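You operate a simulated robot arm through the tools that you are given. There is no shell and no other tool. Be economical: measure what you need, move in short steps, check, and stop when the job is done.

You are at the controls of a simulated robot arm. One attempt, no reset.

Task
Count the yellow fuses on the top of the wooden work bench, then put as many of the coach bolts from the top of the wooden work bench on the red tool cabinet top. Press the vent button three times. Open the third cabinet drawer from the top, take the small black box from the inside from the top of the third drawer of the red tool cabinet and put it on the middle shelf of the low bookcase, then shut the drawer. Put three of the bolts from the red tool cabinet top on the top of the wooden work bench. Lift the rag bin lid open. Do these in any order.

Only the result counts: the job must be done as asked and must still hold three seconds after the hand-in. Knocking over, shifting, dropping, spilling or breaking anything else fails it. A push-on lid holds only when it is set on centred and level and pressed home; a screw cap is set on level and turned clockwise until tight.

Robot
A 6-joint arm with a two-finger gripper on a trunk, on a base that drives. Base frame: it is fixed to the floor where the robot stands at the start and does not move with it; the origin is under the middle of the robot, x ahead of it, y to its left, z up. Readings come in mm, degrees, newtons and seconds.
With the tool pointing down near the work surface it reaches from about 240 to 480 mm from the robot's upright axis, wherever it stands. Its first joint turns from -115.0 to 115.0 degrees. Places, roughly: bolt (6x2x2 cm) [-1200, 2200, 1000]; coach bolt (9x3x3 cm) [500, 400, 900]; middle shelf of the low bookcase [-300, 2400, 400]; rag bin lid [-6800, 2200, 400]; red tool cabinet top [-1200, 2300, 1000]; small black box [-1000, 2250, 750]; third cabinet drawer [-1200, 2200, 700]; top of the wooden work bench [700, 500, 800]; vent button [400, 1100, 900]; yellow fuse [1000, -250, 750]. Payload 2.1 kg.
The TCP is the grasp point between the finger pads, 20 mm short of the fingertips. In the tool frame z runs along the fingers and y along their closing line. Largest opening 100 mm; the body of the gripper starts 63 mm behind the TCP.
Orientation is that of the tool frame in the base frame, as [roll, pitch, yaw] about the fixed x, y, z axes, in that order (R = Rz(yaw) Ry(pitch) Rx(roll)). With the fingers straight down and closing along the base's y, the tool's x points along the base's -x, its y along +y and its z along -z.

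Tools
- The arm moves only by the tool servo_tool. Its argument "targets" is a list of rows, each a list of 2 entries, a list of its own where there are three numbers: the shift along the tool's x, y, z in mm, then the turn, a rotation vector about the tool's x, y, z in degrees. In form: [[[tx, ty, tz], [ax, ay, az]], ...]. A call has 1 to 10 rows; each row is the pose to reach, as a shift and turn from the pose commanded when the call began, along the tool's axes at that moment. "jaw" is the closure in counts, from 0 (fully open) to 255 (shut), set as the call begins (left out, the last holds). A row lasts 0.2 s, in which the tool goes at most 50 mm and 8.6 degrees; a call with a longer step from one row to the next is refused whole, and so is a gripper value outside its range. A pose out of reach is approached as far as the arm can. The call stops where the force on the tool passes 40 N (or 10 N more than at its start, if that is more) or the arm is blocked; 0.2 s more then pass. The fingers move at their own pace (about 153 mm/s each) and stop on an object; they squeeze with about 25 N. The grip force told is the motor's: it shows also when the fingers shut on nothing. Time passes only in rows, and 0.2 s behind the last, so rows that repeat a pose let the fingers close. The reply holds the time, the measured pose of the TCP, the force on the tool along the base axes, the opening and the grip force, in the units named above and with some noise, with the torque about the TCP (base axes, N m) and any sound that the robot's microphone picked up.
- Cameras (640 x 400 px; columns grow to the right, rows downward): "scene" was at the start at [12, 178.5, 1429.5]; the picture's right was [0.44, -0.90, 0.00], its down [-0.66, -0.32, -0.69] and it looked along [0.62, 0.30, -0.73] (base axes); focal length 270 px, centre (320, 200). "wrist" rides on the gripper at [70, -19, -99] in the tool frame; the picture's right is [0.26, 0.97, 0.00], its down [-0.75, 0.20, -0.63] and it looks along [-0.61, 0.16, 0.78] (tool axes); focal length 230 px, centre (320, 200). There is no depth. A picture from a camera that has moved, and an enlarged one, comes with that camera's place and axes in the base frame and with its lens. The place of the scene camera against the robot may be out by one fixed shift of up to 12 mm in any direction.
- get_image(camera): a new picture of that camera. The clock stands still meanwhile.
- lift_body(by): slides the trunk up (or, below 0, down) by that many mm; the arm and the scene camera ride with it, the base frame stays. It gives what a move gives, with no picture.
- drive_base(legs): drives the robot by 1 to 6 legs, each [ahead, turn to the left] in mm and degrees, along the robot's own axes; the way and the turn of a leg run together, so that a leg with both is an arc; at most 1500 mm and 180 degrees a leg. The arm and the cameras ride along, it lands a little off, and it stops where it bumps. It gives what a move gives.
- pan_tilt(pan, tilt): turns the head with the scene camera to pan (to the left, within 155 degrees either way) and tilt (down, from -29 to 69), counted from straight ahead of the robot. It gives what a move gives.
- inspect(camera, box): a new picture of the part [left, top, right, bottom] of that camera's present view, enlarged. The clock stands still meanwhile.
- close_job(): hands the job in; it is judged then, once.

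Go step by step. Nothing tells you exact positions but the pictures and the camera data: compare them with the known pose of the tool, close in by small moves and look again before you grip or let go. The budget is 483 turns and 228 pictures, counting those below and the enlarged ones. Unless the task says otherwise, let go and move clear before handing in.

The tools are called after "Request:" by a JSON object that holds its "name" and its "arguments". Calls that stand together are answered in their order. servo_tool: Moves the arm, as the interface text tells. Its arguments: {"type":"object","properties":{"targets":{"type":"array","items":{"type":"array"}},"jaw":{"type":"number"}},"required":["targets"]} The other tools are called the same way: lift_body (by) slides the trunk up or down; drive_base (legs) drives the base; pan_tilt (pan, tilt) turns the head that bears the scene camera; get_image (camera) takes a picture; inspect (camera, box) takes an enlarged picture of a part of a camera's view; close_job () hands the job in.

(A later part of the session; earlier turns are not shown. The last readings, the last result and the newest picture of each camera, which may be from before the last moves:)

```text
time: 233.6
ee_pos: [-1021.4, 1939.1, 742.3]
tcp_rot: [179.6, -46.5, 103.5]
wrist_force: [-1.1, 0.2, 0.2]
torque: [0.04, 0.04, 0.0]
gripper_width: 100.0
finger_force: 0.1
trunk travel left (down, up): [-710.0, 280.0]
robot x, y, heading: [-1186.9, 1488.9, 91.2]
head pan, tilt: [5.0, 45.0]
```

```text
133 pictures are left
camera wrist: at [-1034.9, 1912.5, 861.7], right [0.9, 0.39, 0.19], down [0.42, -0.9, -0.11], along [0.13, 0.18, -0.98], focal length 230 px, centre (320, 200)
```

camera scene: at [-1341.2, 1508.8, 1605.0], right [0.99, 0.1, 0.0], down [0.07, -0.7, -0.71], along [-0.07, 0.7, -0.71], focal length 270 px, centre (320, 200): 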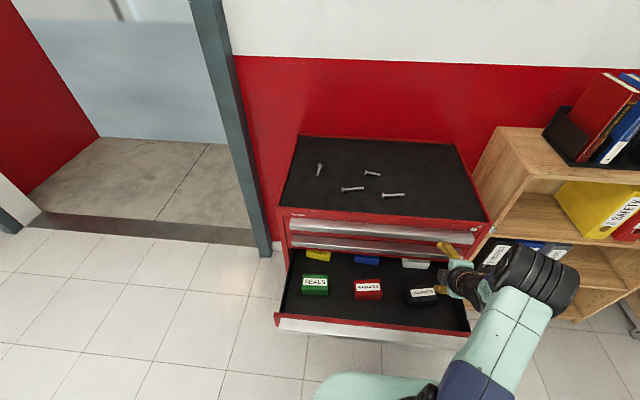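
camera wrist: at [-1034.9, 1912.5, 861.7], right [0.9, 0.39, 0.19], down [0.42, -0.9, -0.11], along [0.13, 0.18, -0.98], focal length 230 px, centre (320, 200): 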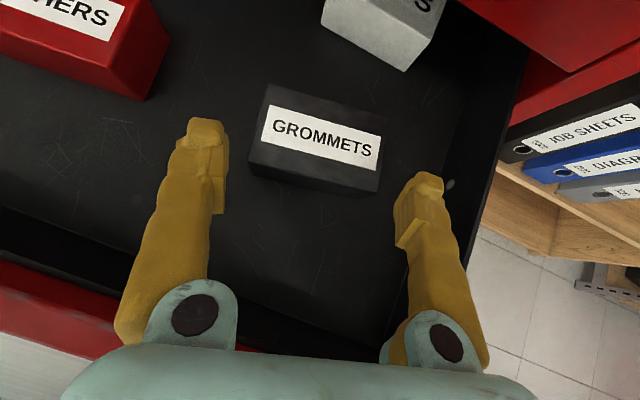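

Request:
{"name": "servo_tool", "arguments": {"targets": [[[2, 2, 20], [0, 0, 0]], [[2, 2, 36], [0, 0, 0]], [[2, 2, 42], [0, 0, 0]]]}}

Request:
{"name": "get_image", "arguments": {"camera": "wrist"}}

Request:
{"name": "inspect", "arguments": {"camera": "scene", "box": [340, 210, 500, 310]}}

```text
time: 234.4
ee_pos: [-1026.7, 1971.0, 715.9]
tcp_rot: [179.7, -46.6, 103.5]
wrist_force: [0.3, 0.1, 0.5]
torque: [-0.02, 0.0, 0.02]
gripper_width: 100.0
finger_force: 0.1
trunk travel left (down, up): [-710.0, 280.0]
robot x, y, heading: [-1198.2, 1487.0, 90.8]
head pan, tilt: [5.0, 45.0]
```

```text
132 pictures are left
camera wrist: at [-1040.1, 1944.0, 834.1], right [0.9, 0.39, 0.19], down [0.42, -0.9, -0.11], along [0.13, 0.18, -0.98], focal length 230 px, centre (320, 200)
```

wrist: 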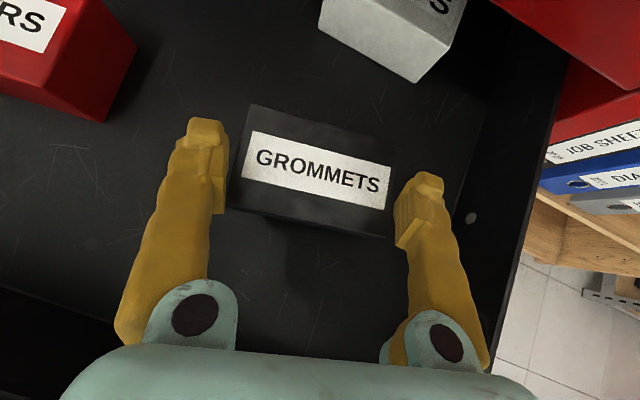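

```text
4.00 times, centred on (420, 260) of scene
camera zoom: at [-1341.1, 1509.9, 1505.0], right [0.99, 0.1, 0.0], down [0.07, -0.7, -0.71], along [-0.07, 0.7, -0.71], focal length 1080 px, centre (-80, -40)
```

zoom: 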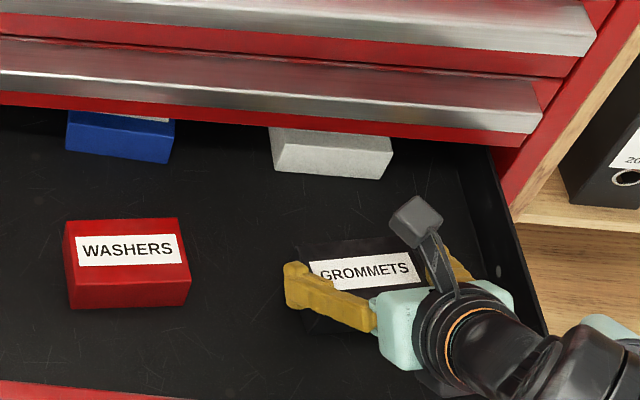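

The box fits between the fingers with a few mm on each side. I'll continue the last 28 mm.

Request:
{"name": "servo_tool", "arguments": {"targets": [[[0, 0, 8], [0, 0, 0]], [[0, 0, 16], [0, 0, 0]], [[0, 0, 23], [0, 0, 0]], [[0, 0, 28], [0, 0, 0]]]}}

Request:
{"name": "get_image", "arguments": {"camera": "wrist"}}

```text
time: 235.2
ee_pos: [-1026.8, 1988.6, 710.1]
tcp_rot: [178.6, -47.7, 104.1]
wrist_force: [-0.3, 1.1, 27.7]
torque: [-0.75, 0.36, 0.07]
gripper_width: 100.1
finger_force: 0.5
trunk travel left (down, up): [-710.0, 280.0]
robot x, y, heading: [-1194.9, 1486.1, 90.6]
head pan, tilt: [5.0, 45.0]
stopped in row 3: the force on the tool passed its limit at 46 N (the readings are from after the stop); the commanded pose is now the measured one
```

```text
130 pictures are left
camera wrist: at [-1042.0, 1959.8, 829.2], right [0.9, 0.39, 0.21], down [0.42, -0.9, -0.13], along [0.14, 0.2, -0.97], focal length 230 px, centre (320, 200)
```

wrist: 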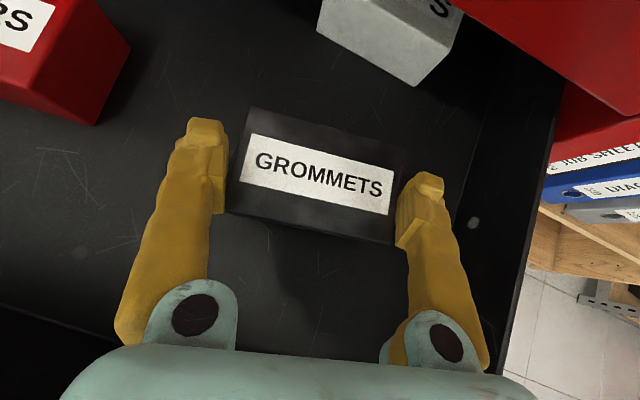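

The tool met resistance (likely the drawer floor) with the box between the fingers. I'll try closing here and see the width.

Request:
{"name": "servo_tool", "arguments": {"targets": [[[0, 0, -3], [0, 0, 0]], [[0, 0, -3], [0, 0, 0]]]}}

Request:
{"name": "servo_tool", "arguments": {"targets": [[[0, 0, 0], [0, 0, 0]], [[0, 0, 0], [0, 0, 0]], [[0, 0, 0], [0, 0, 0]]], "jaw": 255}}

Request:
{"name": "get_image", "arguments": {"camera": "wrist"}}

Request:
{"name": "inspect", "arguments": {"camera": "scene", "box": [340, 210, 500, 310]}}

```text
time: 235.8
ee_pos: [-1028.2, 1984.4, 710.6]
tcp_rot: [178.9, -47.4, 104.0]
wrist_force: [-3.6, 0.2, 21.0]
torque: [-0.05, -0.07, -0.01]
gripper_width: 100.2
finger_force: 0.3
trunk travel left (down, up): [-710.0, 280.0]
robot x, y, heading: [-1198.2, 1487.4, 91.0]
head pan, tilt: [5.0, 45.0]
```

```text
time: 236.6
ee_pos: [-1026.3, 1984.4, 710.9]
tcp_rot: [178.8, -47.4, 103.9]
wrist_force: [-3.6, 1.3, 24.1]
torque: [-0.19, -0.04, 0.03]
gripper_width: 100.3
finger_force: 25.1
trunk travel left (down, up): [-710.0, 280.0]
robot x, y, heading: [-1189.8, 1487.1, 91.1]
head pan, tilt: [5.0, 45.0]
```

```text
129 pictures are left
camera wrist: at [-1041.8, 1955.6, 829.3], right [0.9, 0.39, 0.2], down [0.42, -0.9, -0.12], along [0.14, 0.19, -0.97], focal length 230 px, centre (320, 200)
```

wrist: 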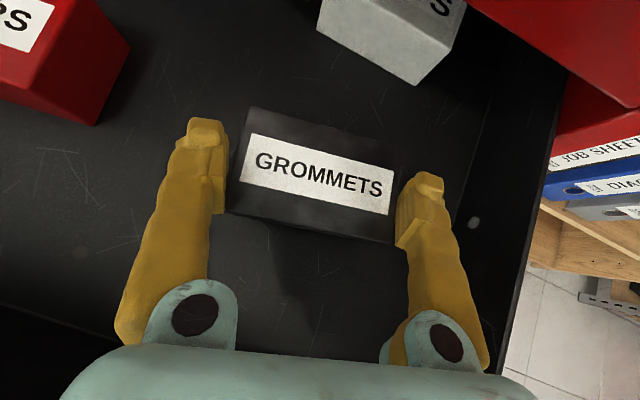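

```text
4.00 times, centred on (420, 260) of scene
camera zoom: at [-1343.9, 1504.9, 1504.8], right [0.99, 0.1, 0.0], down [0.07, -0.7, -0.71], along [-0.07, 0.71, -0.7], focal length 1080 px, centre (-80, -40)
```

zoom: 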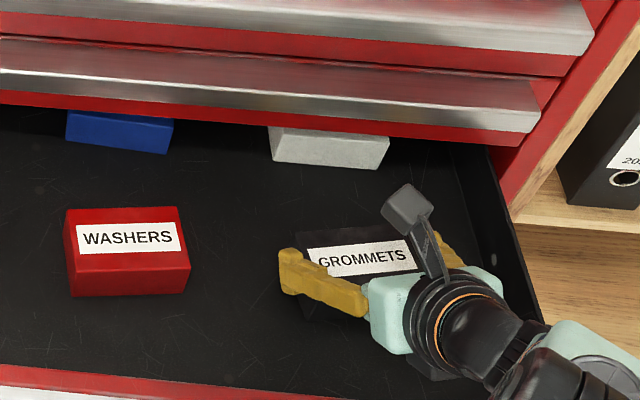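

Jaws are stalled on the box at full width – it seems gripped. I'll test-lift a little.

Request:
{"name": "servo_tool", "arguments": {"targets": [[[7, 0, -7], [0, 0, 0]], [[21, 0, -21], [0, 0, 0]], [[36, 0, -34], [0, 0, 0]]]}}

Request:
{"name": "get_image", "arguments": {"camera": "wrist"}}

Request:
{"name": "inspect", "arguments": {"camera": "scene", "box": [340, 210, 500, 310]}}

```text
time: 237.4
ee_pos: [-1026.7, 1986.7, 757.5]
tcp_rot: [179.2, -47.0, 103.7]
wrist_force: [0.6, 0.4, -1.0]
torque: [-0.03, 0.01, -0.01]
gripper_width: 95.3
finger_force: 25.3
trunk travel left (down, up): [-710.0, 280.0]
robot x, y, heading: [-1194.6, 1487.0, 91.0]
head pan, tilt: [5.0, 45.0]
```

```text
127 pictures are left
camera wrist: at [-1040.9, 1957.9, 876.4], right [0.9, 0.39, 0.2], down [0.42, -0.9, -0.12], along [0.13, 0.19, -0.97], focal length 230 px, centre (320, 200)
```

wrist: 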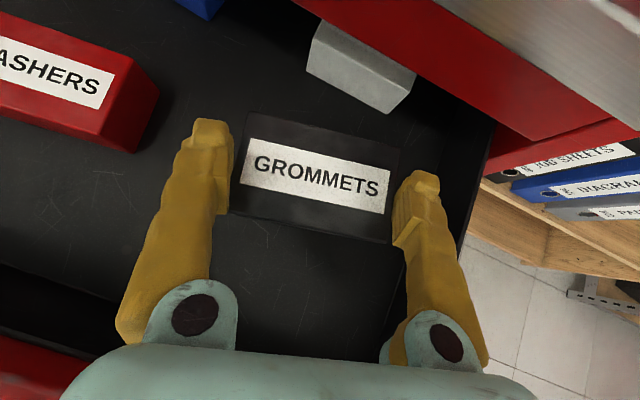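

```text
4.00 times, centred on (420, 260) of scene
camera zoom: at [-1341.0, 1510.5, 1504.9], right [0.99, 0.1, 0.0], down [0.07, -0.7, -0.71], along [-0.07, 0.7, -0.71], focal length 1080 px, centre (-80, -40)
```

zoom: 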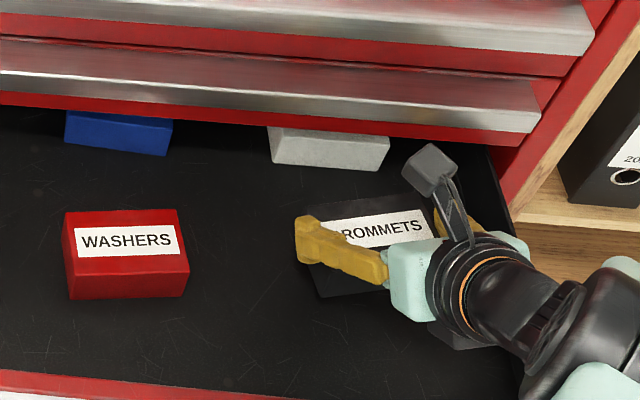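

The box is lifted and held. I'll raise high, back off and drive to the bookcase front.

Request:
{"name": "lift_body", "arguments": {"by": 280}}

Request:
{"name": "drive_base", "arguments": {"legs": [[-120, 0], [0, -91], [980, 0], [0, 90]]}}

Request:
{"name": "get_image", "arguments": {"camera": "wrist"}}

Request:
{"name": "pan_tilt", "arguments": {"pan": 15, "tilt": 40}}

Request:
{"name": "get_image", "arguments": {"camera": "scene"}}

```text
time: 240.2
ee_pos: [-1026.8, 1985.7, 1038.6]
tcp_rot: [179.1, -47.2, 103.6]
wrist_force: [-0.6, 0.8, -1.1]
torque: [-0.03, 0.01, -0.02]
gripper_width: 95.3
finger_force: 24.9
trunk travel left (down, up): [-990.0, 0.0]
robot x, y, heading: [-1194.1, 1493.6, 90.9]
head pan, tilt: [5.0, 45.0]
```

```text
time: 253.9
ee_pos: [-43.4, 1874.5, 1037.6]
tcp_rot: [179.2, -47.1, 103.9]
wrist_force: [0.1, -0.4, -1.7]
torque: [-0.02, 0.01, -0.01]
gripper_width: 94.3
finger_force: 24.7
trunk travel left (down, up): [-990.0, 0.0]
robot x, y, heading: [-206.4, 1375.7, 91.0]
head pan, tilt: [5.0, 45.0]
```

```text
125 pictures are left
camera wrist: at [-57.8, 1845.3, 1156.6], right [0.9, 0.39, 0.2], down [0.42, -0.9, -0.12], along [0.13, 0.19, -0.97], focal length 230 px, centre (320, 200)
```

wrist: 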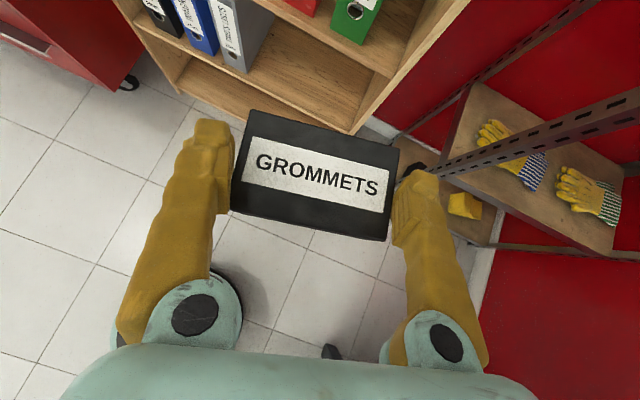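

```text
time: 254.6
ee_pos: [-42.2, 1872.9, 1038.4]
tcp_rot: [179.1, -47.1, 103.9]
wrist_force: [-0.6, 0.5, -1.6]
torque: [-0.01, -0.02, 0.04]
gripper_width: 94.1
finger_force: 25.2
trunk travel left (down, up): [-990.0, 0.0]
robot x, y, heading: [-213.2, 1375.0, 91.4]
head pan, tilt: [15.0, 40.0]
```

```text
124 pictures are left
camera scene: at [-371.8, 1397.5, 1792.2], right [0.96, 0.28, 0.0], down [0.18, -0.62, -0.77], along [-0.21, 0.74, -0.64], focal length 270 px, centre (320, 200)
```

scene: 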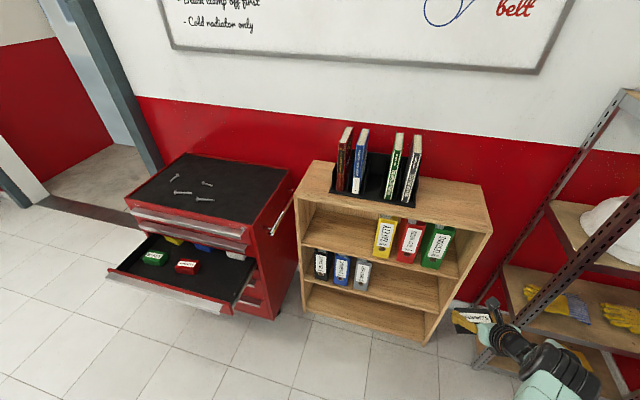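

Request:
{"name": "inspect", "arguments": {"camera": "scene", "box": [280, 180, 520, 360]}}

```text
2.22 times, centred on (400, 270) of scene
camera zoom: at [-371.8, 1397.5, 1792.2], right [0.96, 0.28, 0.0], down [0.18, -0.62, -0.77], along [-0.21, 0.74, -0.64], focal length 600 px, centre (142, 44)
```

zoom: 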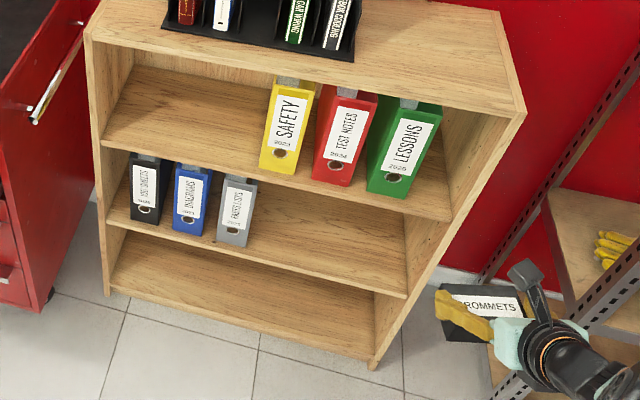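

Bookcase front is at y ≈ 2265; middle shelf top z ≈ 413, next shelf underside ≈ 722. I'll position for a straight entry at x ≈ −150 and lower the trunk.

Request:
{"name": "drive_base", "arguments": {"legs": [[0, 38.9], [392, 0], [0, -52.8]]}}

Request:
{"name": "lift_body", "arguments": {"by": -400}}

Request:
{"name": "lift_body", "arguments": {"by": -150}}

Request:
{"name": "pan_tilt", "arguments": {"pan": 0, "tilt": 40}}

Request:
{"name": "get_image", "arguments": {"camera": "scene"}}

Request:
{"name": "get_image", "arguments": {"camera": "wrist"}}

```text
time: 261.2
ee_pos: [-192.4, 2125.5, 1037.6]
tcp_rot: [179.1, -47.0, 90.8]
wrist_force: [0.1, 0.0, -0.9]
torque: [-0.01, 0.02, -0.04]
gripper_width: 94.0
finger_force: 25.1
trunk travel left (down, up): [-990.0, 0.0]
robot x, y, heading: [-467.2, 1677.1, 78.4]
head pan, tilt: [15.0, 40.0]
```

```text
time: 265.1
ee_pos: [-192.9, 2124.9, 639.1]
tcp_rot: [179.1, -47.1, 90.9]
wrist_force: [-0.1, 0.9, -1.2]
torque: [0.0, 0.01, 0.01]
gripper_width: 94.1
finger_force: 25.1
trunk travel left (down, up): [-590.0, 400.0]
robot x, y, heading: [-468.0, 1675.2, 78.1]
head pan, tilt: [15.0, 40.0]
```

```text
time: 266.8
ee_pos: [-192.2, 2125.3, 488.4]
tcp_rot: [179.2, -47.1, 91.0]
wrist_force: [-0.1, 0.0, -1.3]
torque: [-0.03, -0.03, 0.03]
gripper_width: 94.3
finger_force: 24.7
trunk travel left (down, up): [-440.0, 550.0]
robot x, y, heading: [-466.9, 1678.5, 77.9]
head pan, tilt: [15.0, 40.0]
```

```text
time: 267.6
ee_pos: [-192.4, 2125.2, 488.2]
tcp_rot: [179.1, -47.0, 90.9]
wrist_force: [0.7, 0.6, -1.5]
torque: [-0.01, 0.02, 0.02]
gripper_width: 94.0
finger_force: 25.7
trunk travel left (down, up): [-440.0, 550.0]
robot x, y, heading: [-465.6, 1677.5, 78.2]
head pan, tilt: [0.0, 40.0]
```

```text
122 pictures are left
camera scene: at [-597.8, 1734.1, 1242.2], right [0.98, -0.21, 0.0], down [-0.13, -0.63, -0.77], along [0.16, 0.75, -0.64], focal length 270 px, centre (320, 200)
```

scene: 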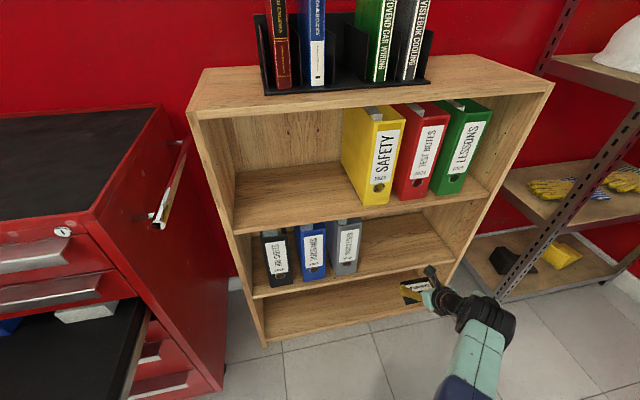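

```text
121 pictures are left
camera wrist: at [-212.9, 2101.4, 606.7], right [0.96, 0.18, 0.2], down [0.21, -0.97, -0.12], along [0.17, 0.16, -0.97], focal length 230 px, centre (320, 200)
```

wrist: 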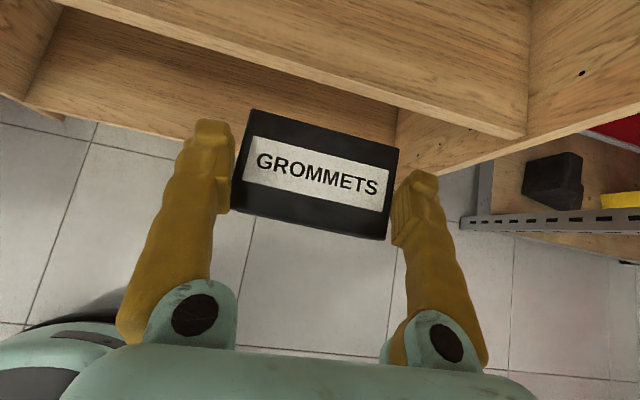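

Clear entry. I'll advance 100 mm, check, then the rest.

Request:
{"name": "drive_base", "arguments": {"legs": [[110, 0]]}}

Request:
{"name": "get_image", "arguments": {"camera": "scene"}}

Request:
{"name": "get_image", "arguments": {"camera": "wrist"}}

```text
time: 268.8
ee_pos: [-168.5, 2234.2, 488.0]
tcp_rot: [179.1, -47.0, 90.9]
wrist_force: [0.2, 0.7, -0.4]
torque: [-0.04, 0.01, 0.03]
gripper_width: 94.1
finger_force: 25.5
trunk travel left (down, up): [-440.0, 550.0]
robot x, y, heading: [-441.9, 1781.8, 77.8]
head pan, tilt: [0.0, 40.0]
```

```text
120 pictures are left
camera scene: at [-574.7, 1842.7, 1242.2], right [0.98, -0.21, 0.0], down [-0.13, -0.63, -0.77], along [0.16, 0.75, -0.64], focal length 270 px, centre (320, 200)
```

scene: 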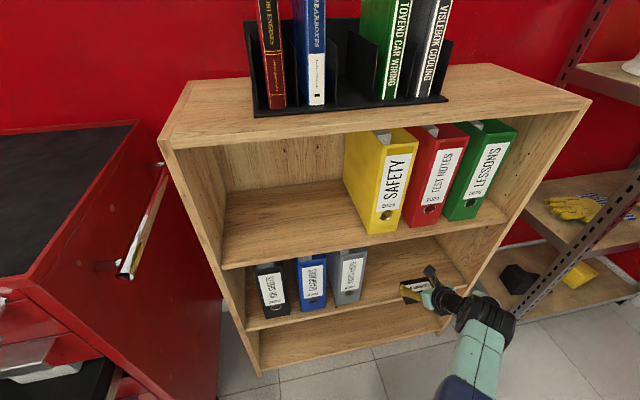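

```text
119 pictures are left
camera wrist: at [-189.9, 2209.4, 606.4], right [0.96, 0.18, 0.2], down [0.2, -0.97, -0.12], along [0.17, 0.15, -0.97], focal length 230 px, centre (320, 200)
```

wrist: 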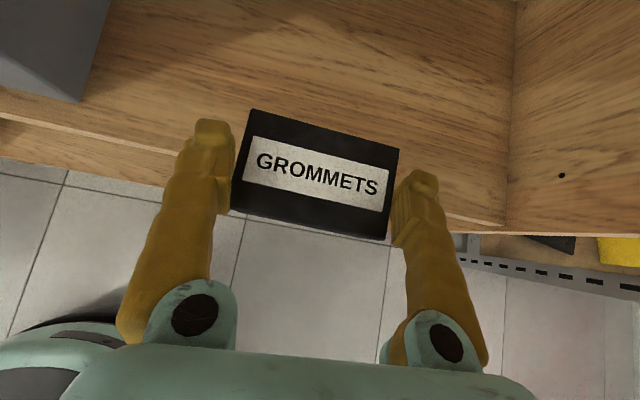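

Request:
{"name": "drive_base", "arguments": {"legs": [[88, 0]]}}

Request:
{"name": "get_image", "arguments": {"camera": "wrist"}}

Request:
{"name": "inspect", "arguments": {"camera": "scene", "box": [320, 200, 560, 350]}}

```text
time: 269.9
ee_pos: [-150.7, 2320.6, 488.1]
tcp_rot: [179.1, -47.0, 90.9]
wrist_force: [0.0, 0.0, -0.9]
torque: [0.0, -0.03, -0.01]
gripper_width: 94.3
finger_force: 25.2
trunk travel left (down, up): [-440.0, 550.0]
robot x, y, heading: [-428.7, 1870.9, 78.0]
head pan, tilt: [0.0, 40.0]
```

```text
118 pictures are left
camera wrist: at [-171.7, 2295.4, 606.3], right [0.96, 0.18, 0.2], down [0.21, -0.97, -0.12], along [0.17, 0.15, -0.97], focal length 230 px, centre (320, 200)
```

wrist: 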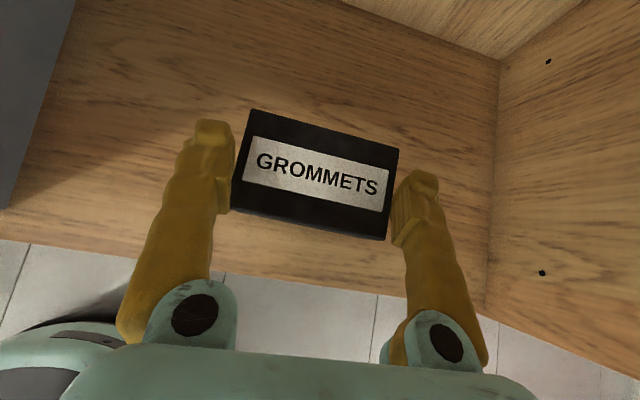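

```text
2.67 times, centred on (440, 275) of scene
camera zoom: at [-556.5, 1928.6, 1242.2], right [0.98, -0.21, 0.0], down [-0.13, -0.63, -0.77], along [0.16, 0.75, -0.64], focal length 720 px, centre (0, 0)
```

zoom: 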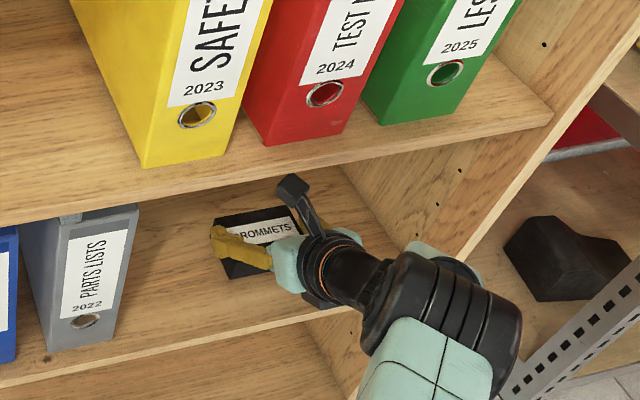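

Box is over the middle shelf. I'll lower the trunk 40 mm, then finish with fine arm steps.

Request:
{"name": "lift_body", "arguments": {"by": -38}}

Request:
{"name": "servo_tool", "arguments": {"targets": [[[-2.2, 0, 2], [0, 0, 0]], [[-4.4, 0, 4], [0, 0, 0]], [[-6.6, 0, 6], [0, 0, 0]], [[-8.8, 0, 8.2], [0, 0, 0]], [[-11, 0, 10.3], [0, 0, 0]], [[-13.2, 0, 12.3], [0, 0, 0]]]}}

Request:
{"name": "get_image", "arguments": {"camera": "wrist"}}

```text
time: 270.6
ee_pos: [-149.9, 2323.1, 459.1]
tcp_rot: [178.3, -48.5, 91.5]
wrist_force: [-2.1, -2.3, 20.6]
torque: [-0.24, 0.17, 0.14]
gripper_width: 95.5
finger_force: 24.8
trunk travel left (down, up): [-402.0, 588.0]
robot x, y, heading: [-423.3, 1869.1, 77.9]
head pan, tilt: [0.0, 40.0]
stopped: the force on the tool passed its limit at 42 N (the readings are from after the stop); the commanded pose is now the measured one
```

```text
time: 271.2
ee_pos: [-148.1, 2325.5, 459.7]
tcp_rot: [178.1, -48.9, 91.6]
wrist_force: [-2.2, -2.4, 22.3]
torque: [-0.29, 0.39, 0.22]
gripper_width: 95.7
finger_force: 25.7
trunk travel left (down, up): [-402.0, 588.0]
robot x, y, heading: [-423.2, 1868.8, 78.0]
head pan, tilt: [0.0, 40.0]
stopped in row 2: the force on the tool passed its limit at 42 N (the readings are from after the stop); the commanded pose is now the measured one
```

```text
116 pictures are left
camera wrist: at [-170.1, 2296.7, 577.2], right [0.96, 0.17, 0.22], down [0.21, -0.97, -0.15], along [0.18, 0.19, -0.97], focal length 230 px, centre (320, 200)
```

wrist: 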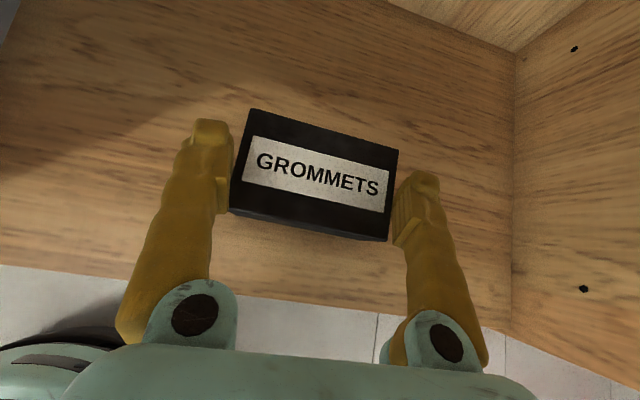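

The box touches the shelf. I'll ease off the pressure and open.

Request:
{"name": "servo_tool", "arguments": {"targets": [[[1.5, 0, -1.4], [0, 0, 0]], [[1.5, 0, -1.4], [0, 0, 0]]]}}

Request:
{"name": "servo_tool", "arguments": {"targets": [[[0, 0, 0], [0, 0, 0]], [[0, 0, 0], [0, 0, 0]]], "jaw": 0}}

Request:
{"name": "get_image", "arguments": {"camera": "wrist"}}

```text
time: 271.8
ee_pos: [-148.7, 2325.3, 458.7]
tcp_rot: [178.2, -48.6, 91.6]
wrist_force: [-0.8, 6.5, 19.7]
torque: [0.59, -0.04, 0.04]
gripper_width: 95.3
finger_force: 25.0
trunk travel left (down, up): [-402.0, 588.0]
robot x, y, heading: [-428.1, 1871.4, 78.0]
head pan, tilt: [0.0, 40.0]
```

```text
time: 272.4
ee_pos: [-148.4, 2323.3, 456.6]
tcp_rot: [178.5, -48.2, 91.2]
wrist_force: [-0.4, -0.8, 1.6]
torque: [-0.08, -0.05, -0.04]
gripper_width: 99.9
finger_force: 0.0
trunk travel left (down, up): [-402.0, 588.0]
robot x, y, heading: [-423.8, 1871.7, 78.0]
head pan, tilt: [0.0, 40.0]
```

```text
115 pictures are left
camera wrist: at [-169.2, 2297.4, 574.1], right [0.96, 0.17, 0.21], down [0.2, -0.97, -0.14], along [0.18, 0.17, -0.97], focal length 230 px, centre (320, 200)
```

wrist: 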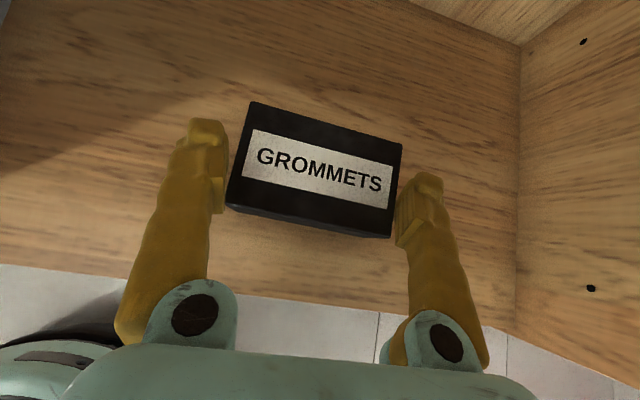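

Request:
{"name": "servo_tool", "arguments": {"targets": [[[0, 0, -10], [0, 0, 0]], [[0, 0, -25], [0, 0, 0]], [[0, 0, -45], [0, 0, 0]], [[0, 0, -70], [0, 0, 0]]]}}

Request:
{"name": "get_image", "arguments": {"camera": "wrist"}}

```text
time: 273.4
ee_pos: [-150.6, 2272.1, 503.4]
tcp_rot: [178.5, -48.4, 91.3]
wrist_force: [-0.3, 0.8, -0.1]
torque: [-0.03, 0.0, -0.02]
gripper_width: 99.7
finger_force: 0.1
trunk travel left (down, up): [-402.0, 588.0]
robot x, y, heading: [-428.5, 1870.4, 78.2]
head pan, tilt: [0.0, 40.0]
```

```text
114 pictures are left
camera wrist: at [-170.7, 2245.3, 621.2], right [0.96, 0.17, 0.21], down [0.21, -0.97, -0.14], along [0.18, 0.18, -0.97], focal length 230 px, centre (320, 200)
```

wrist: 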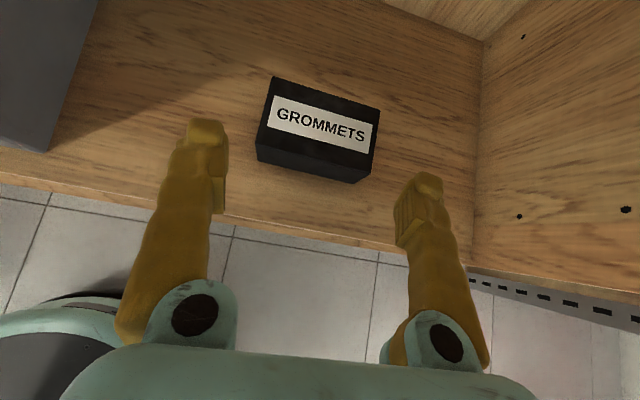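

The box rests on the middle shelf. Now I'll back out, raise, and drive in front of the open drawer to shut it.

Request:
{"name": "drive_base", "arguments": {"legs": [[-600, 0]]}}

Request:
{"name": "lift_body", "arguments": {"by": 200}}

Request:
{"name": "get_image", "arguments": {"camera": "scene"}}

Request:
{"name": "drive_base", "arguments": {"legs": [[0, 108.5], [732, 0], [0, -96.5]]}}

```text
time: 276.7
ee_pos: [-273.6, 1692.4, 502.6]
tcp_rot: [178.4, -48.3, 91.7]
wrist_force: [-0.4, 0.0, -0.2]
torque: [-0.01, 0.03, 0.01]
gripper_width: 100.5
finger_force: 0.1
trunk travel left (down, up): [-402.0, 588.0]
robot x, y, heading: [-545.7, 1288.0, 78.4]
head pan, tilt: [0.0, 40.0]
```

```text
time: 278.9
ee_pos: [-273.1, 1691.3, 702.5]
tcp_rot: [178.4, -48.4, 91.7]
wrist_force: [-0.5, -0.7, 0.5]
torque: [0.02, -0.02, 0.02]
gripper_width: 99.9
finger_force: 0.1
trunk travel left (down, up): [-602.0, 388.0]
robot x, y, heading: [-547.3, 1285.4, 78.4]
head pan, tilt: [0.0, 40.0]
```

```text
113 pictures are left
camera scene: at [-678.4, 1344.0, 1404.7], right [0.98, -0.2, 0.0], down [-0.13, -0.63, -0.77], along [0.15, 0.75, -0.64], focal length 270 px, centre (320, 200)
```

scene: 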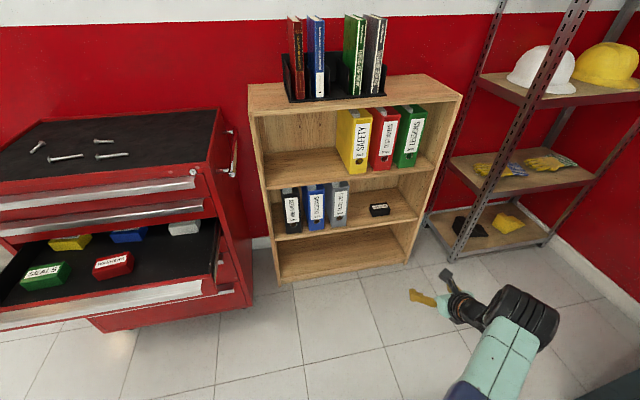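

```text
time: 291.5
ee_pos: [-1089.5, 1639.7, 703.1]
tcp_rot: [178.4, -48.5, 104.9]
wrist_force: [-0.2, 0.5, -0.3]
torque: [0.01, -0.02, 0.03]
gripper_width: 99.7
finger_force: 0.0
trunk travel left (down, up): [-602.0, 388.0]
robot x, y, heading: [-1262.8, 1182.1, 91.3]
head pan, tilt: [0.0, 40.0]
```

The black box is clearly on the middle shelf. Now I'll level the tool, close the fingers and move to the middle of the drawer front.

Request:
{"name": "servo_tool", "arguments": {"targets": [[[21, -35, 12], [-3.7, 0, 3.3]], [[43, -70, 24], [-7.5, 0, 6.6]], [[64, -106, 36], [-11.2, 0, 9.9]]], "jaw": 255}}

Request:
{"name": "servo_tool", "arguments": {"targets": [[[0, 0, 0], [0, 8.3, 0]], [[0, 0, 0], [0, 16.6, 0]], [[0, 0, 0], [0, 24.9, 0]], [[0, 0, 0], [0, 33.2, 0]], [[0, 0, 0], [0, 41.5, 0]]]}}

Request:
{"name": "get_image", "arguments": {"camera": "scene"}}

```text
time: 292.3
ee_pos: [-1197.5, 1691.9, 730.3]
tcp_rot: [179.8, -48.2, 89.4]
wrist_force: [0.3, -0.1, -0.2]
torque: [0.0, 0.0, -0.02]
gripper_width: 0.0
finger_force: 24.5
out of reach, approached as far as the arm can: row 3
trunk travel left (down, up): [-602.0, 388.0]
robot x, y, heading: [-1260.8, 1185.6, 91.6]
head pan, tilt: [0.0, 40.0]
```

```text
time: 293.5
ee_pos: [-1159.0, 1747.3, 713.6]
tcp_rot: [-40.9, -89.2, -49.1]
wrist_force: [-0.1, -0.9, 0.5]
torque: [0.0, -0.02, -0.04]
gripper_width: 0.0
finger_force: 25.4
out of reach, approached as far as the arm can: row 1, 2, 3, 4, 5
trunk travel left (down, up): [-602.0, 388.0]
robot x, y, heading: [-1266.7, 1184.7, 91.6]
head pan, tilt: [0.0, 40.0]
```

```text
112 pictures are left
camera scene: at [-1403.7, 1208.9, 1404.8], right [1.0, 0.03, 0.0], down [0.02, -0.64, -0.77], along [-0.02, 0.77, -0.64], focal length 270 px, centre (320, 200)
```

scene: 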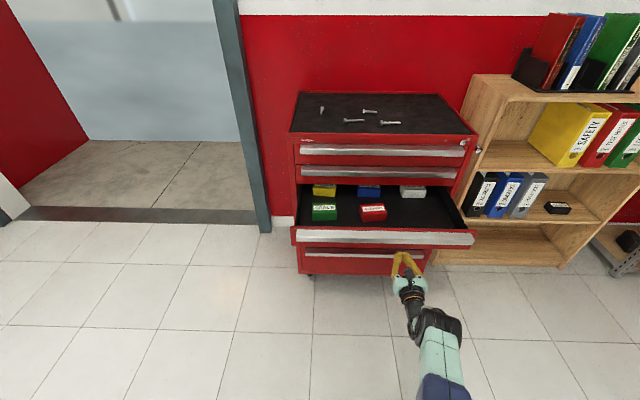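

The tool is level in front of the drawer. I'll raise 13 mm to meet the bar and push by driving forward.

Request:
{"name": "lift_body", "arguments": {"by": 13}}

Request:
{"name": "drive_base", "arguments": {"legs": [[60, 0]]}}

Request:
{"name": "get_image", "arguments": {"camera": "scene"}}

```text
time: 294.1
ee_pos: [-1158.7, 1747.9, 728.0]
tcp_rot: [-50.5, -89.4, -39.7]
wrist_force: [0.3, -0.2, -0.1]
torque: [0.01, 0.02, 0.0]
gripper_width: 0.0
finger_force: 24.6
trunk travel left (down, up): [-615.0, 375.0]
robot x, y, heading: [-1261.6, 1183.6, 91.6]
head pan, tilt: [0.0, 40.0]
```

```text
time: 295.1
ee_pos: [-1160.5, 1807.0, 726.9]
tcp_rot: [-51.7, -89.3, -38.3]
wrist_force: [-0.2, 0.3, 0.0]
torque: [0.01, -0.01, -0.01]
gripper_width: 0.0
finger_force: 29.9
trunk travel left (down, up): [-615.0, 375.0]
robot x, y, heading: [-1266.3, 1249.5, 91.6]
head pan, tilt: [0.0, 40.0]
```

```text
111 pictures are left
camera scene: at [-1405.1, 1269.4, 1417.8], right [1.0, 0.03, 0.0], down [0.02, -0.64, -0.77], along [-0.02, 0.77, -0.64], focal length 270 px, centre (320, 200)
```

scene: 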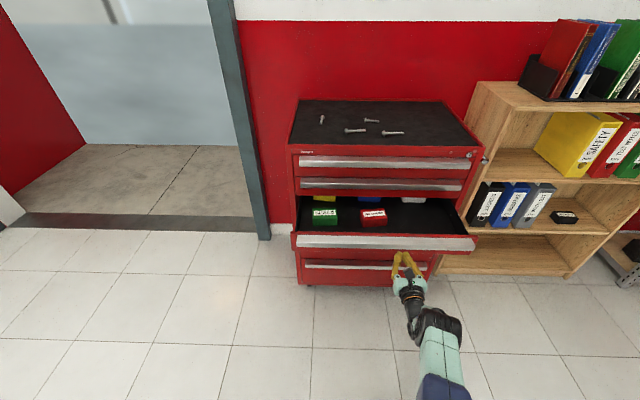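

Request:
{"name": "drive_base", "arguments": {"legs": [[210, 0]]}}

Request:
{"name": "inspect", "arguments": {"camera": "scene", "box": [240, 100, 560, 300]}}

```text
time: 296.8
ee_pos: [-1165.6, 2020.4, 725.8]
tcp_rot: [-54.1, -89.5, -36.1]
wrist_force: [0.6, -0.1, -0.9]
torque: [-0.01, -0.05, 0.0]
gripper_width: 0.0
finger_force: 29.6
trunk travel left (down, up): [-615.0, 375.0]
robot x, y, heading: [-1273.2, 1455.4, 91.5]
head pan, tilt: [0.0, 40.0]
```

```text
2.00 times, centred on (400, 200) of scene
camera zoom: at [-1411.1, 1481.5, 1417.7], right [1.0, 0.03, 0.0], down [0.02, -0.64, -0.77], along [-0.02, 0.77, -0.64], focal length 540 px, centre (160, 200)
```

zoom: 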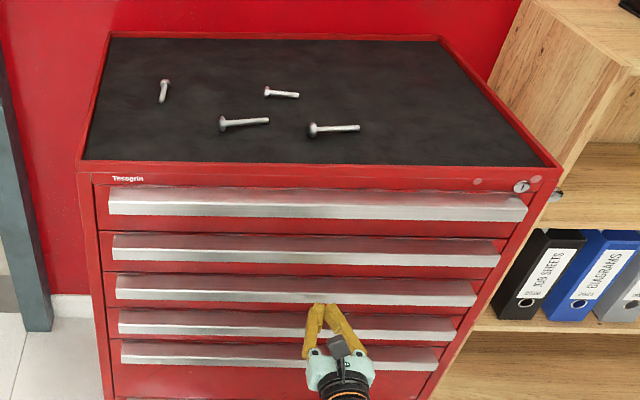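

Request:
{"name": "drive_base", "arguments": {"legs": [[28, 0]]}}

Request:
{"name": "servo_tool", "arguments": {"targets": [[[0, 0, 5], [0, 0, 0]], [[0, 0, 10], [0, 0, 0]], [[0, 0, 15], [0, 0, 0]], [[0, 0, 20], [0, 0, 0]], [[0, 0, 25], [0, 0, 0]]]}}

Request:
{"name": "inspect", "arguments": {"camera": "scene", "box": [240, 100, 560, 300]}}

```text
time: 297.7
ee_pos: [-1166.7, 2037.9, 727.5]
tcp_rot: [-41.5, -89.1, -48.6]
wrist_force: [-0.5, -11.0, 4.3]
torque: [0.0, 0.02, 0.01]
gripper_width: 5.9
finger_force: 29.2
trunk travel left (down, up): [-615.0, 375.0]
robot x, y, heading: [-1266.4, 1479.2, 91.1]
head pan, tilt: [0.0, 40.0]
stopped in leg 1: the force on the tool passed its limit at 108 N (the readings are from after the stop); the commanded pose is now the measured one
```

```text
time: 298.2
ee_pos: [-1165.9, 2038.2, 726.7]
tcp_rot: [-48.1, -89.2, -42.1]
wrist_force: [-2.8, -29.4, 10.1]
torque: [0.09, 0.04, 0.06]
gripper_width: 5.9
finger_force: 29.4
trunk travel left (down, up): [-615.0, 375.0]
robot x, y, heading: [-1271.6, 1477.5, 91.4]
head pan, tilt: [0.0, 40.0]
stopped in row 2: the force on the tool passed its limit at 43 N (the readings are from after the stop); the commanded pose is now the measured one
```

```text
2.00 times, centred on (400, 200) of scene
camera zoom: at [-1413.5, 1492.7, 1417.9], right [1.0, 0.03, 0.0], down [0.02, -0.64, -0.77], along [-0.02, 0.77, -0.64], focal length 540 px, centre (160, 200)
```

zoom: 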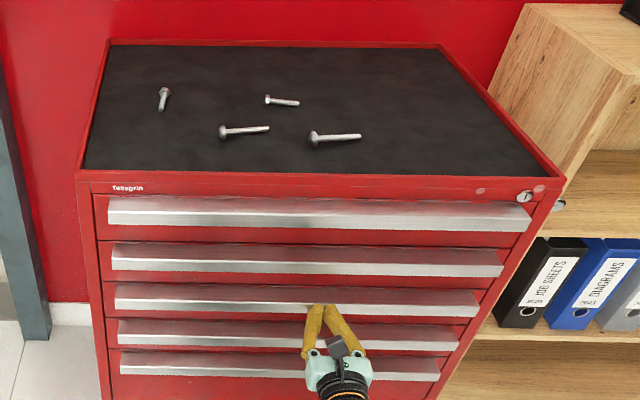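

The drawer is shut. I'll back off, raise and turn the tool down for the third bolt.

Request:
{"name": "drive_base", "arguments": {"legs": [[-150, 0]]}}

Request:
{"name": "lift_body", "arguments": {"by": 370}}

Request:
{"name": "servo_tool", "arguments": {"targets": [[[0, 0, -15], [0, -8.5, 0]], [[0, 0, -30], [0, -17, 0]], [[0, 0, -45], [0, -25.5, 0]], [[0, 0, -60], [0, -34, 0]], [[0, 0, -75], [0, -42.5, 0]], [[0, 0, -90], [0, -51, 0]], [[0, 0, -105], [0, -59.5, 0]], [[0, 0, -120], [0, -68, 0]], [[0, 0, -135], [0, -76.5, 0]], [[0, 0, -150], [0, -85, 0]]]}}

```text
time: 299.5
ee_pos: [-1161.2, 1894.2, 722.3]
tcp_rot: [-91.5, -89.4, 1.4]
wrist_force: [-0.1, 0.7, -0.5]
torque: [0.0, 0.0, 0.0]
gripper_width: 0.0
finger_force: 29.6
trunk travel left (down, up): [-615.0, 375.0]
robot x, y, heading: [-1266.5, 1328.5, 91.5]
head pan, tilt: [0.0, 40.0]
```

```text
time: 303.1
ee_pos: [-1161.0, 1894.1, 1092.4]
tcp_rot: [-92.2, -89.5, 2.1]
wrist_force: [0.2, -0.3, -0.3]
torque: [-0.03, 0.02, 0.01]
gripper_width: 0.0
finger_force: 29.1
trunk travel left (down, up): [-985.0, 5.0]
robot x, y, heading: [-1269.3, 1331.4, 91.4]
head pan, tilt: [0.0, 40.0]
```

```text
time: 305.3
ee_pos: [-1159.7, 1732.9, 1082.2]
tcp_rot: [-178.3, -11.8, 89.8]
wrist_force: [-0.1, -1.1, 0.2]
torque: [0.01, 0.02, 0.02]
gripper_width: 0.0
finger_force: 29.6
out of reach, approached as far as the arm can: row 1, 2, 3, 8, 9, 10
trunk travel left (down, up): [-985.0, 5.0]
robot x, y, heading: [-1269.2, 1330.8, 91.7]
head pan, tilt: [0.0, 40.0]
```

Request:
{"name": "servo_tool", "arguments": {"targets": [[[0, 0, 0], [0, -6, 0]], [[0, 0, 0], [0, -11.8, 0]]]}}

Request:
{"name": "servo_tool", "arguments": {"targets": [[[0, 0, 0], [0, 0, 8.5]], [[0, 0, 0], [0, 0, 17]], [[0, 0, 0], [0, 0, 25.5]], [[0, 0, 0], [0, 0, 34]], [[0, 0, 0], [0, 0, 42.5]], [[0, 0, 0], [0, 0, 51]], [[0, 0, 0], [0, 0, 59.5]], [[0, 0, 0], [0, 0, 68]], [[0, 0, 0], [0, 0, 76.5]], [[0, 0, 0], [0, 0, 85]]], "jaw": 150}}

```text
time: 305.9
ee_pos: [-1161.8, 1721.0, 1076.1]
tcp_rot: [-177.4, -9.6, 89.8]
wrist_force: [0.0, -0.3, 0.0]
torque: [0.01, -0.01, -0.04]
gripper_width: 0.0
finger_force: 29.5
out of reach, approached as far as the arm can: row 1, 2
trunk travel left (down, up): [-985.0, 5.0]
robot x, y, heading: [-1264.4, 1330.6, 91.6]
head pan, tilt: [0.0, 40.0]
```

```text
time: 308.1
ee_pos: [-1161.6, 1721.9, 1075.3]
tcp_rot: [-170.2, 1.7, 5.0]
wrist_force: [-0.5, -0.1, -0.2]
torque: [-0.02, -0.01, 0.01]
gripper_width: 41.1
finger_force: 0.1
trunk travel left (down, up): [-985.0, 5.0]
robot x, y, heading: [-1263.7, 1331.4, 91.7]
head pan, tilt: [0.0, 40.0]
```

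Request:
{"name": "servo_tool", "arguments": {"targets": [[[0, 0, 0], [-5, 1, 3]], [[0, 0, 0], [-9.8, 1.7, 6]]]}}

Request:
{"name": "drive_base", "arguments": {"legs": [[505, 0]]}}

Request:
{"name": "get_image", "arguments": {"camera": "wrist"}}

Request:
{"name": "get_image", "arguments": {"camera": "scene"}}

```text
time: 308.7
ee_pos: [-1164.4, 1704.1, 1066.5]
tcp_rot: [-172.2, 2.4, 3.2]
wrist_force: [-0.2, -0.1, 0.6]
torque: [0.0, 0.01, 0.02]
gripper_width: 41.1
finger_force: 0.1
out of reach, approached as far as the arm can: row 1, 2
trunk travel left (down, up): [-985.0, 5.0]
robot x, y, heading: [-1267.5, 1330.5, 91.3]
head pan, tilt: [0.0, 40.0]
```

```text
time: 311.7
ee_pos: [-1178.7, 2211.5, 1066.7]
tcp_rot: [-172.1, 2.4, 3.3]
wrist_force: [-0.3, -0.6, -0.6]
torque: [0.02, -0.01, -0.01]
gripper_width: 41.5
finger_force: 0.1
trunk travel left (down, up): [-985.0, 5.0]
robot x, y, heading: [-1280.8, 1835.3, 91.5]
head pan, tilt: [0.0, 40.0]
```

```text
108 pictures are left
camera wrist: at [-1105.8, 2221.9, 1165.6], right [0.31, -0.94, -0.14], down [-0.71, -0.33, 0.63], along [-0.64, -0.09, -0.77], focal length 230 px, centre (320, 200)
```

wrist: 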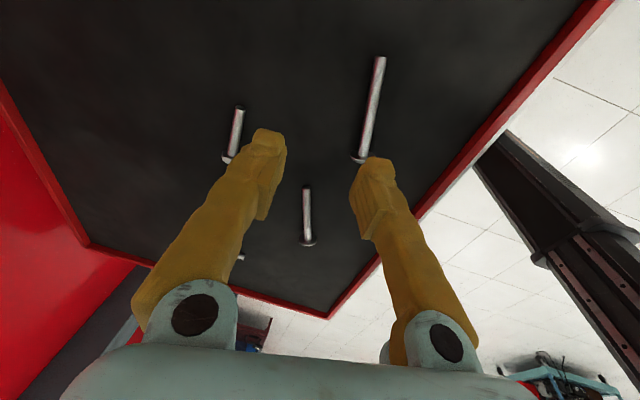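

```text
107 pictures are left
camera scene: at [-1421.3, 1859.9, 1787.8], right [1.0, 0.03, 0.0], down [0.02, -0.64, -0.77], along [-0.02, 0.77, -0.64], focal length 270 px, centre (320, 200)
```

scene: 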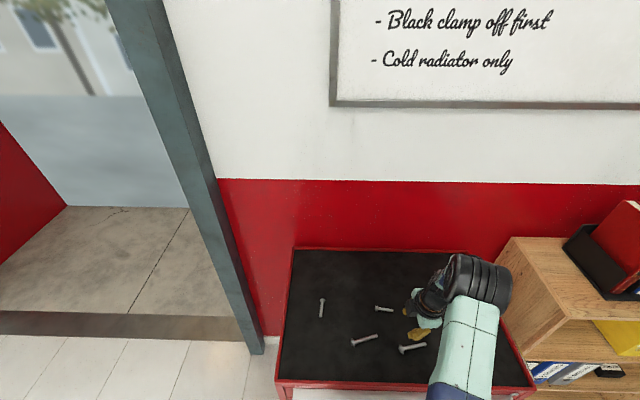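

The tool is still ~8° off vertical; I'll straighten it while extending toward the bolt at about (−1231, 2300).

Request:
{"name": "servo_tool", "arguments": {"targets": [[[-20, -40, 0], [-3, 0, 1]], [[-40, -65, 0], [-6, 1, 2]], [[-54, -85, 0], [-8, 2.4, 3]]]}}

Request:
{"name": "get_image", "arguments": {"camera": "wrist"}}

```text
time: 312.5
ee_pos: [-1234.8, 2224.9, 1053.9]
tcp_rot: [-175.2, 5.4, 1.0]
wrist_force: [-0.4, 0.5, -0.1]
torque: [0.01, -0.02, 0.0]
gripper_width: 41.3
finger_force: 0.1
out of reach, approached as far as the arm can: row 1, 2, 3
trunk travel left (down, up): [-985.0, 5.0]
robot x, y, heading: [-1283.7, 1835.4, 91.6]
head pan, tilt: [0.0, 40.0]
```

```text
106 pictures are left
camera wrist: at [-1156.7, 2236.9, 1147.3], right [0.27, -0.96, -0.1], down [-0.69, -0.26, 0.68], along [-0.68, -0.11, -0.73], focal length 230 px, centre (320, 200)
```

wrist: 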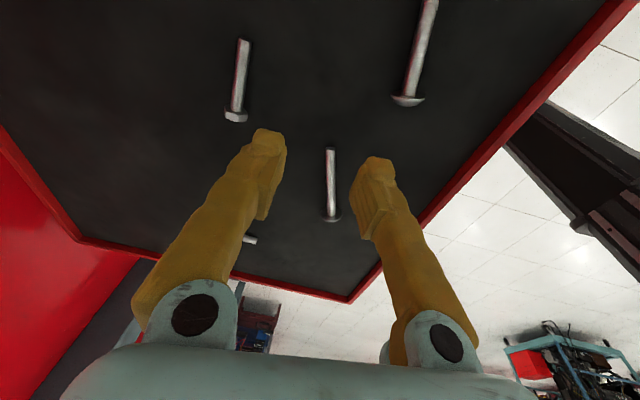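

Request:
{"name": "pan_tilt", "arguments": {"pan": -10, "tilt": 65}}

Request:
{"name": "get_image", "arguments": {"camera": "scene"}}

```text
time: 313.4
ee_pos: [-1234.2, 2223.2, 1053.9]
tcp_rot: [-175.3, 5.3, 1.1]
wrist_force: [-0.3, -1.0, -0.2]
torque: [0.0, -0.01, 0.01]
gripper_width: 41.0
finger_force: 0.1
trunk travel left (down, up): [-985.0, 5.0]
robot x, y, heading: [-1283.7, 1834.8, 91.8]
head pan, tilt: [-10.0, 65.0]
```

```text
105 pictures are left
camera scene: at [-1410.0, 1837.0, 1755.5], right [0.99, -0.15, 0.0], down [-0.13, -0.9, -0.42], along [0.06, 0.42, -0.91], focal length 270 px, centre (320, 200)
```

scene: 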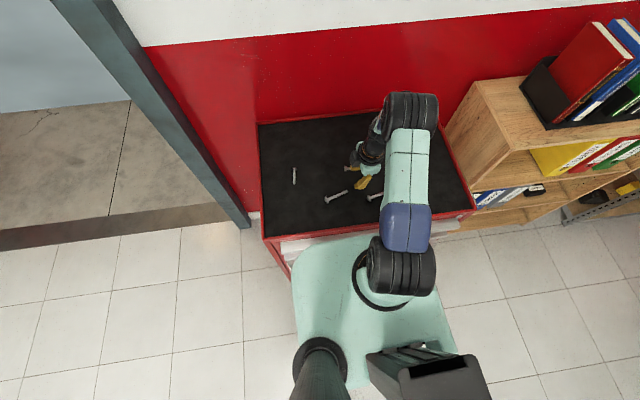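

The arm seems folded in an awkward configuration. I'll raise the tool straight up and see if it straightens.

Request:
{"name": "servo_tool", "arguments": {"targets": [[[0, 20, -45], [0, 0, 0]], [[0, 40, -90], [0, 0, 0]], [[0, 60, -135], [-2, 0, 0]], [[0, 60, -180], [-4.7, 5, 0]]]}}

Request:
{"name": "get_image", "arguments": {"camera": "scene"}}

```text
time: 314.4
ee_pos: [-1226.0, 2143.4, 1162.2]
tcp_rot: [-175.8, 6.9, 1.2]
wrist_force: [-0.4, 0.7, 0.0]
torque: [-0.02, 0.0, 0.01]
gripper_width: 41.2
finger_force: 0.1
out of reach, approached as far as the arm can: row 2, 3, 4
trunk travel left (down, up): [-985.0, 5.0]
robot x, y, heading: [-1280.0, 1840.9, 91.5]
head pan, tilt: [-10.0, 65.0]
```

```text
104 pictures are left
camera scene: at [-1410.1, 1838.0, 1755.4], right [0.99, -0.15, 0.0], down [-0.13, -0.9, -0.42], along [0.06, 0.42, -0.91], focal length 270 px, centre (320, 200)
```

scene: 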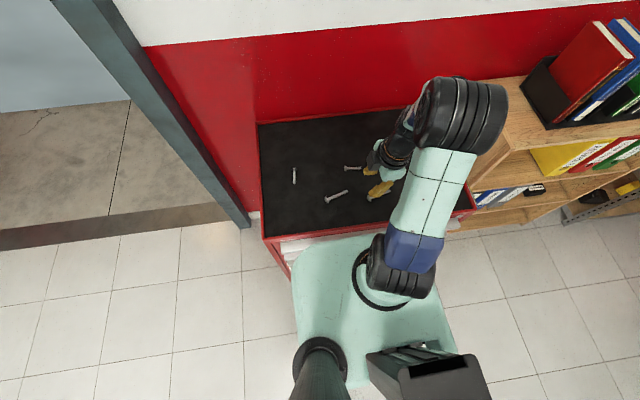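

Request:
{"name": "servo_tool", "arguments": {"targets": [[[0, 0, 0], [0, 0, -8]], [[0, 0, 0], [0, 0, -16]], [[0, 0, 0], [0, 0, -24]], [[0, 0, 0], [0, 0, -32]], [[0, 0, 0], [0, 0, -40]]]}}

Request:
{"name": "servo_tool", "arguments": {"targets": [[[0, -20, 20], [-3, 3, 0]], [[0, -40, 40], [-4, 7, 0]], [[0, -40, 40], [-4, 7, 0]]]}}

```text
time: 315.6
ee_pos: [-1227.3, 2144.2, 1161.1]
tcp_rot: [-172.3, 2.4, 41.3]
wrist_force: [0.1, 0.9, -0.6]
torque: [0.01, 0.0, 0.03]
gripper_width: 40.9
finger_force: 0.0
trunk travel left (down, up): [-985.0, 5.0]
robot x, y, heading: [-1279.3, 1835.8, 91.4]
head pan, tilt: [-10.0, 65.0]
```

```text
time: 316.4
ee_pos: [-1250.1, 2153.3, 1103.5]
tcp_rot: [-173.8, -3.9, 40.5]
wrist_force: [-0.3, -0.1, -0.2]
torque: [-0.03, -0.05, -0.02]
gripper_width: 41.1
finger_force: 0.0
out of reach, approached as far as the arm can: row 1, 2, 3
trunk travel left (down, up): [-985.0, 5.0]
robot x, y, heading: [-1285.0, 1840.2, 91.4]
head pan, tilt: [-10.0, 65.0]
```

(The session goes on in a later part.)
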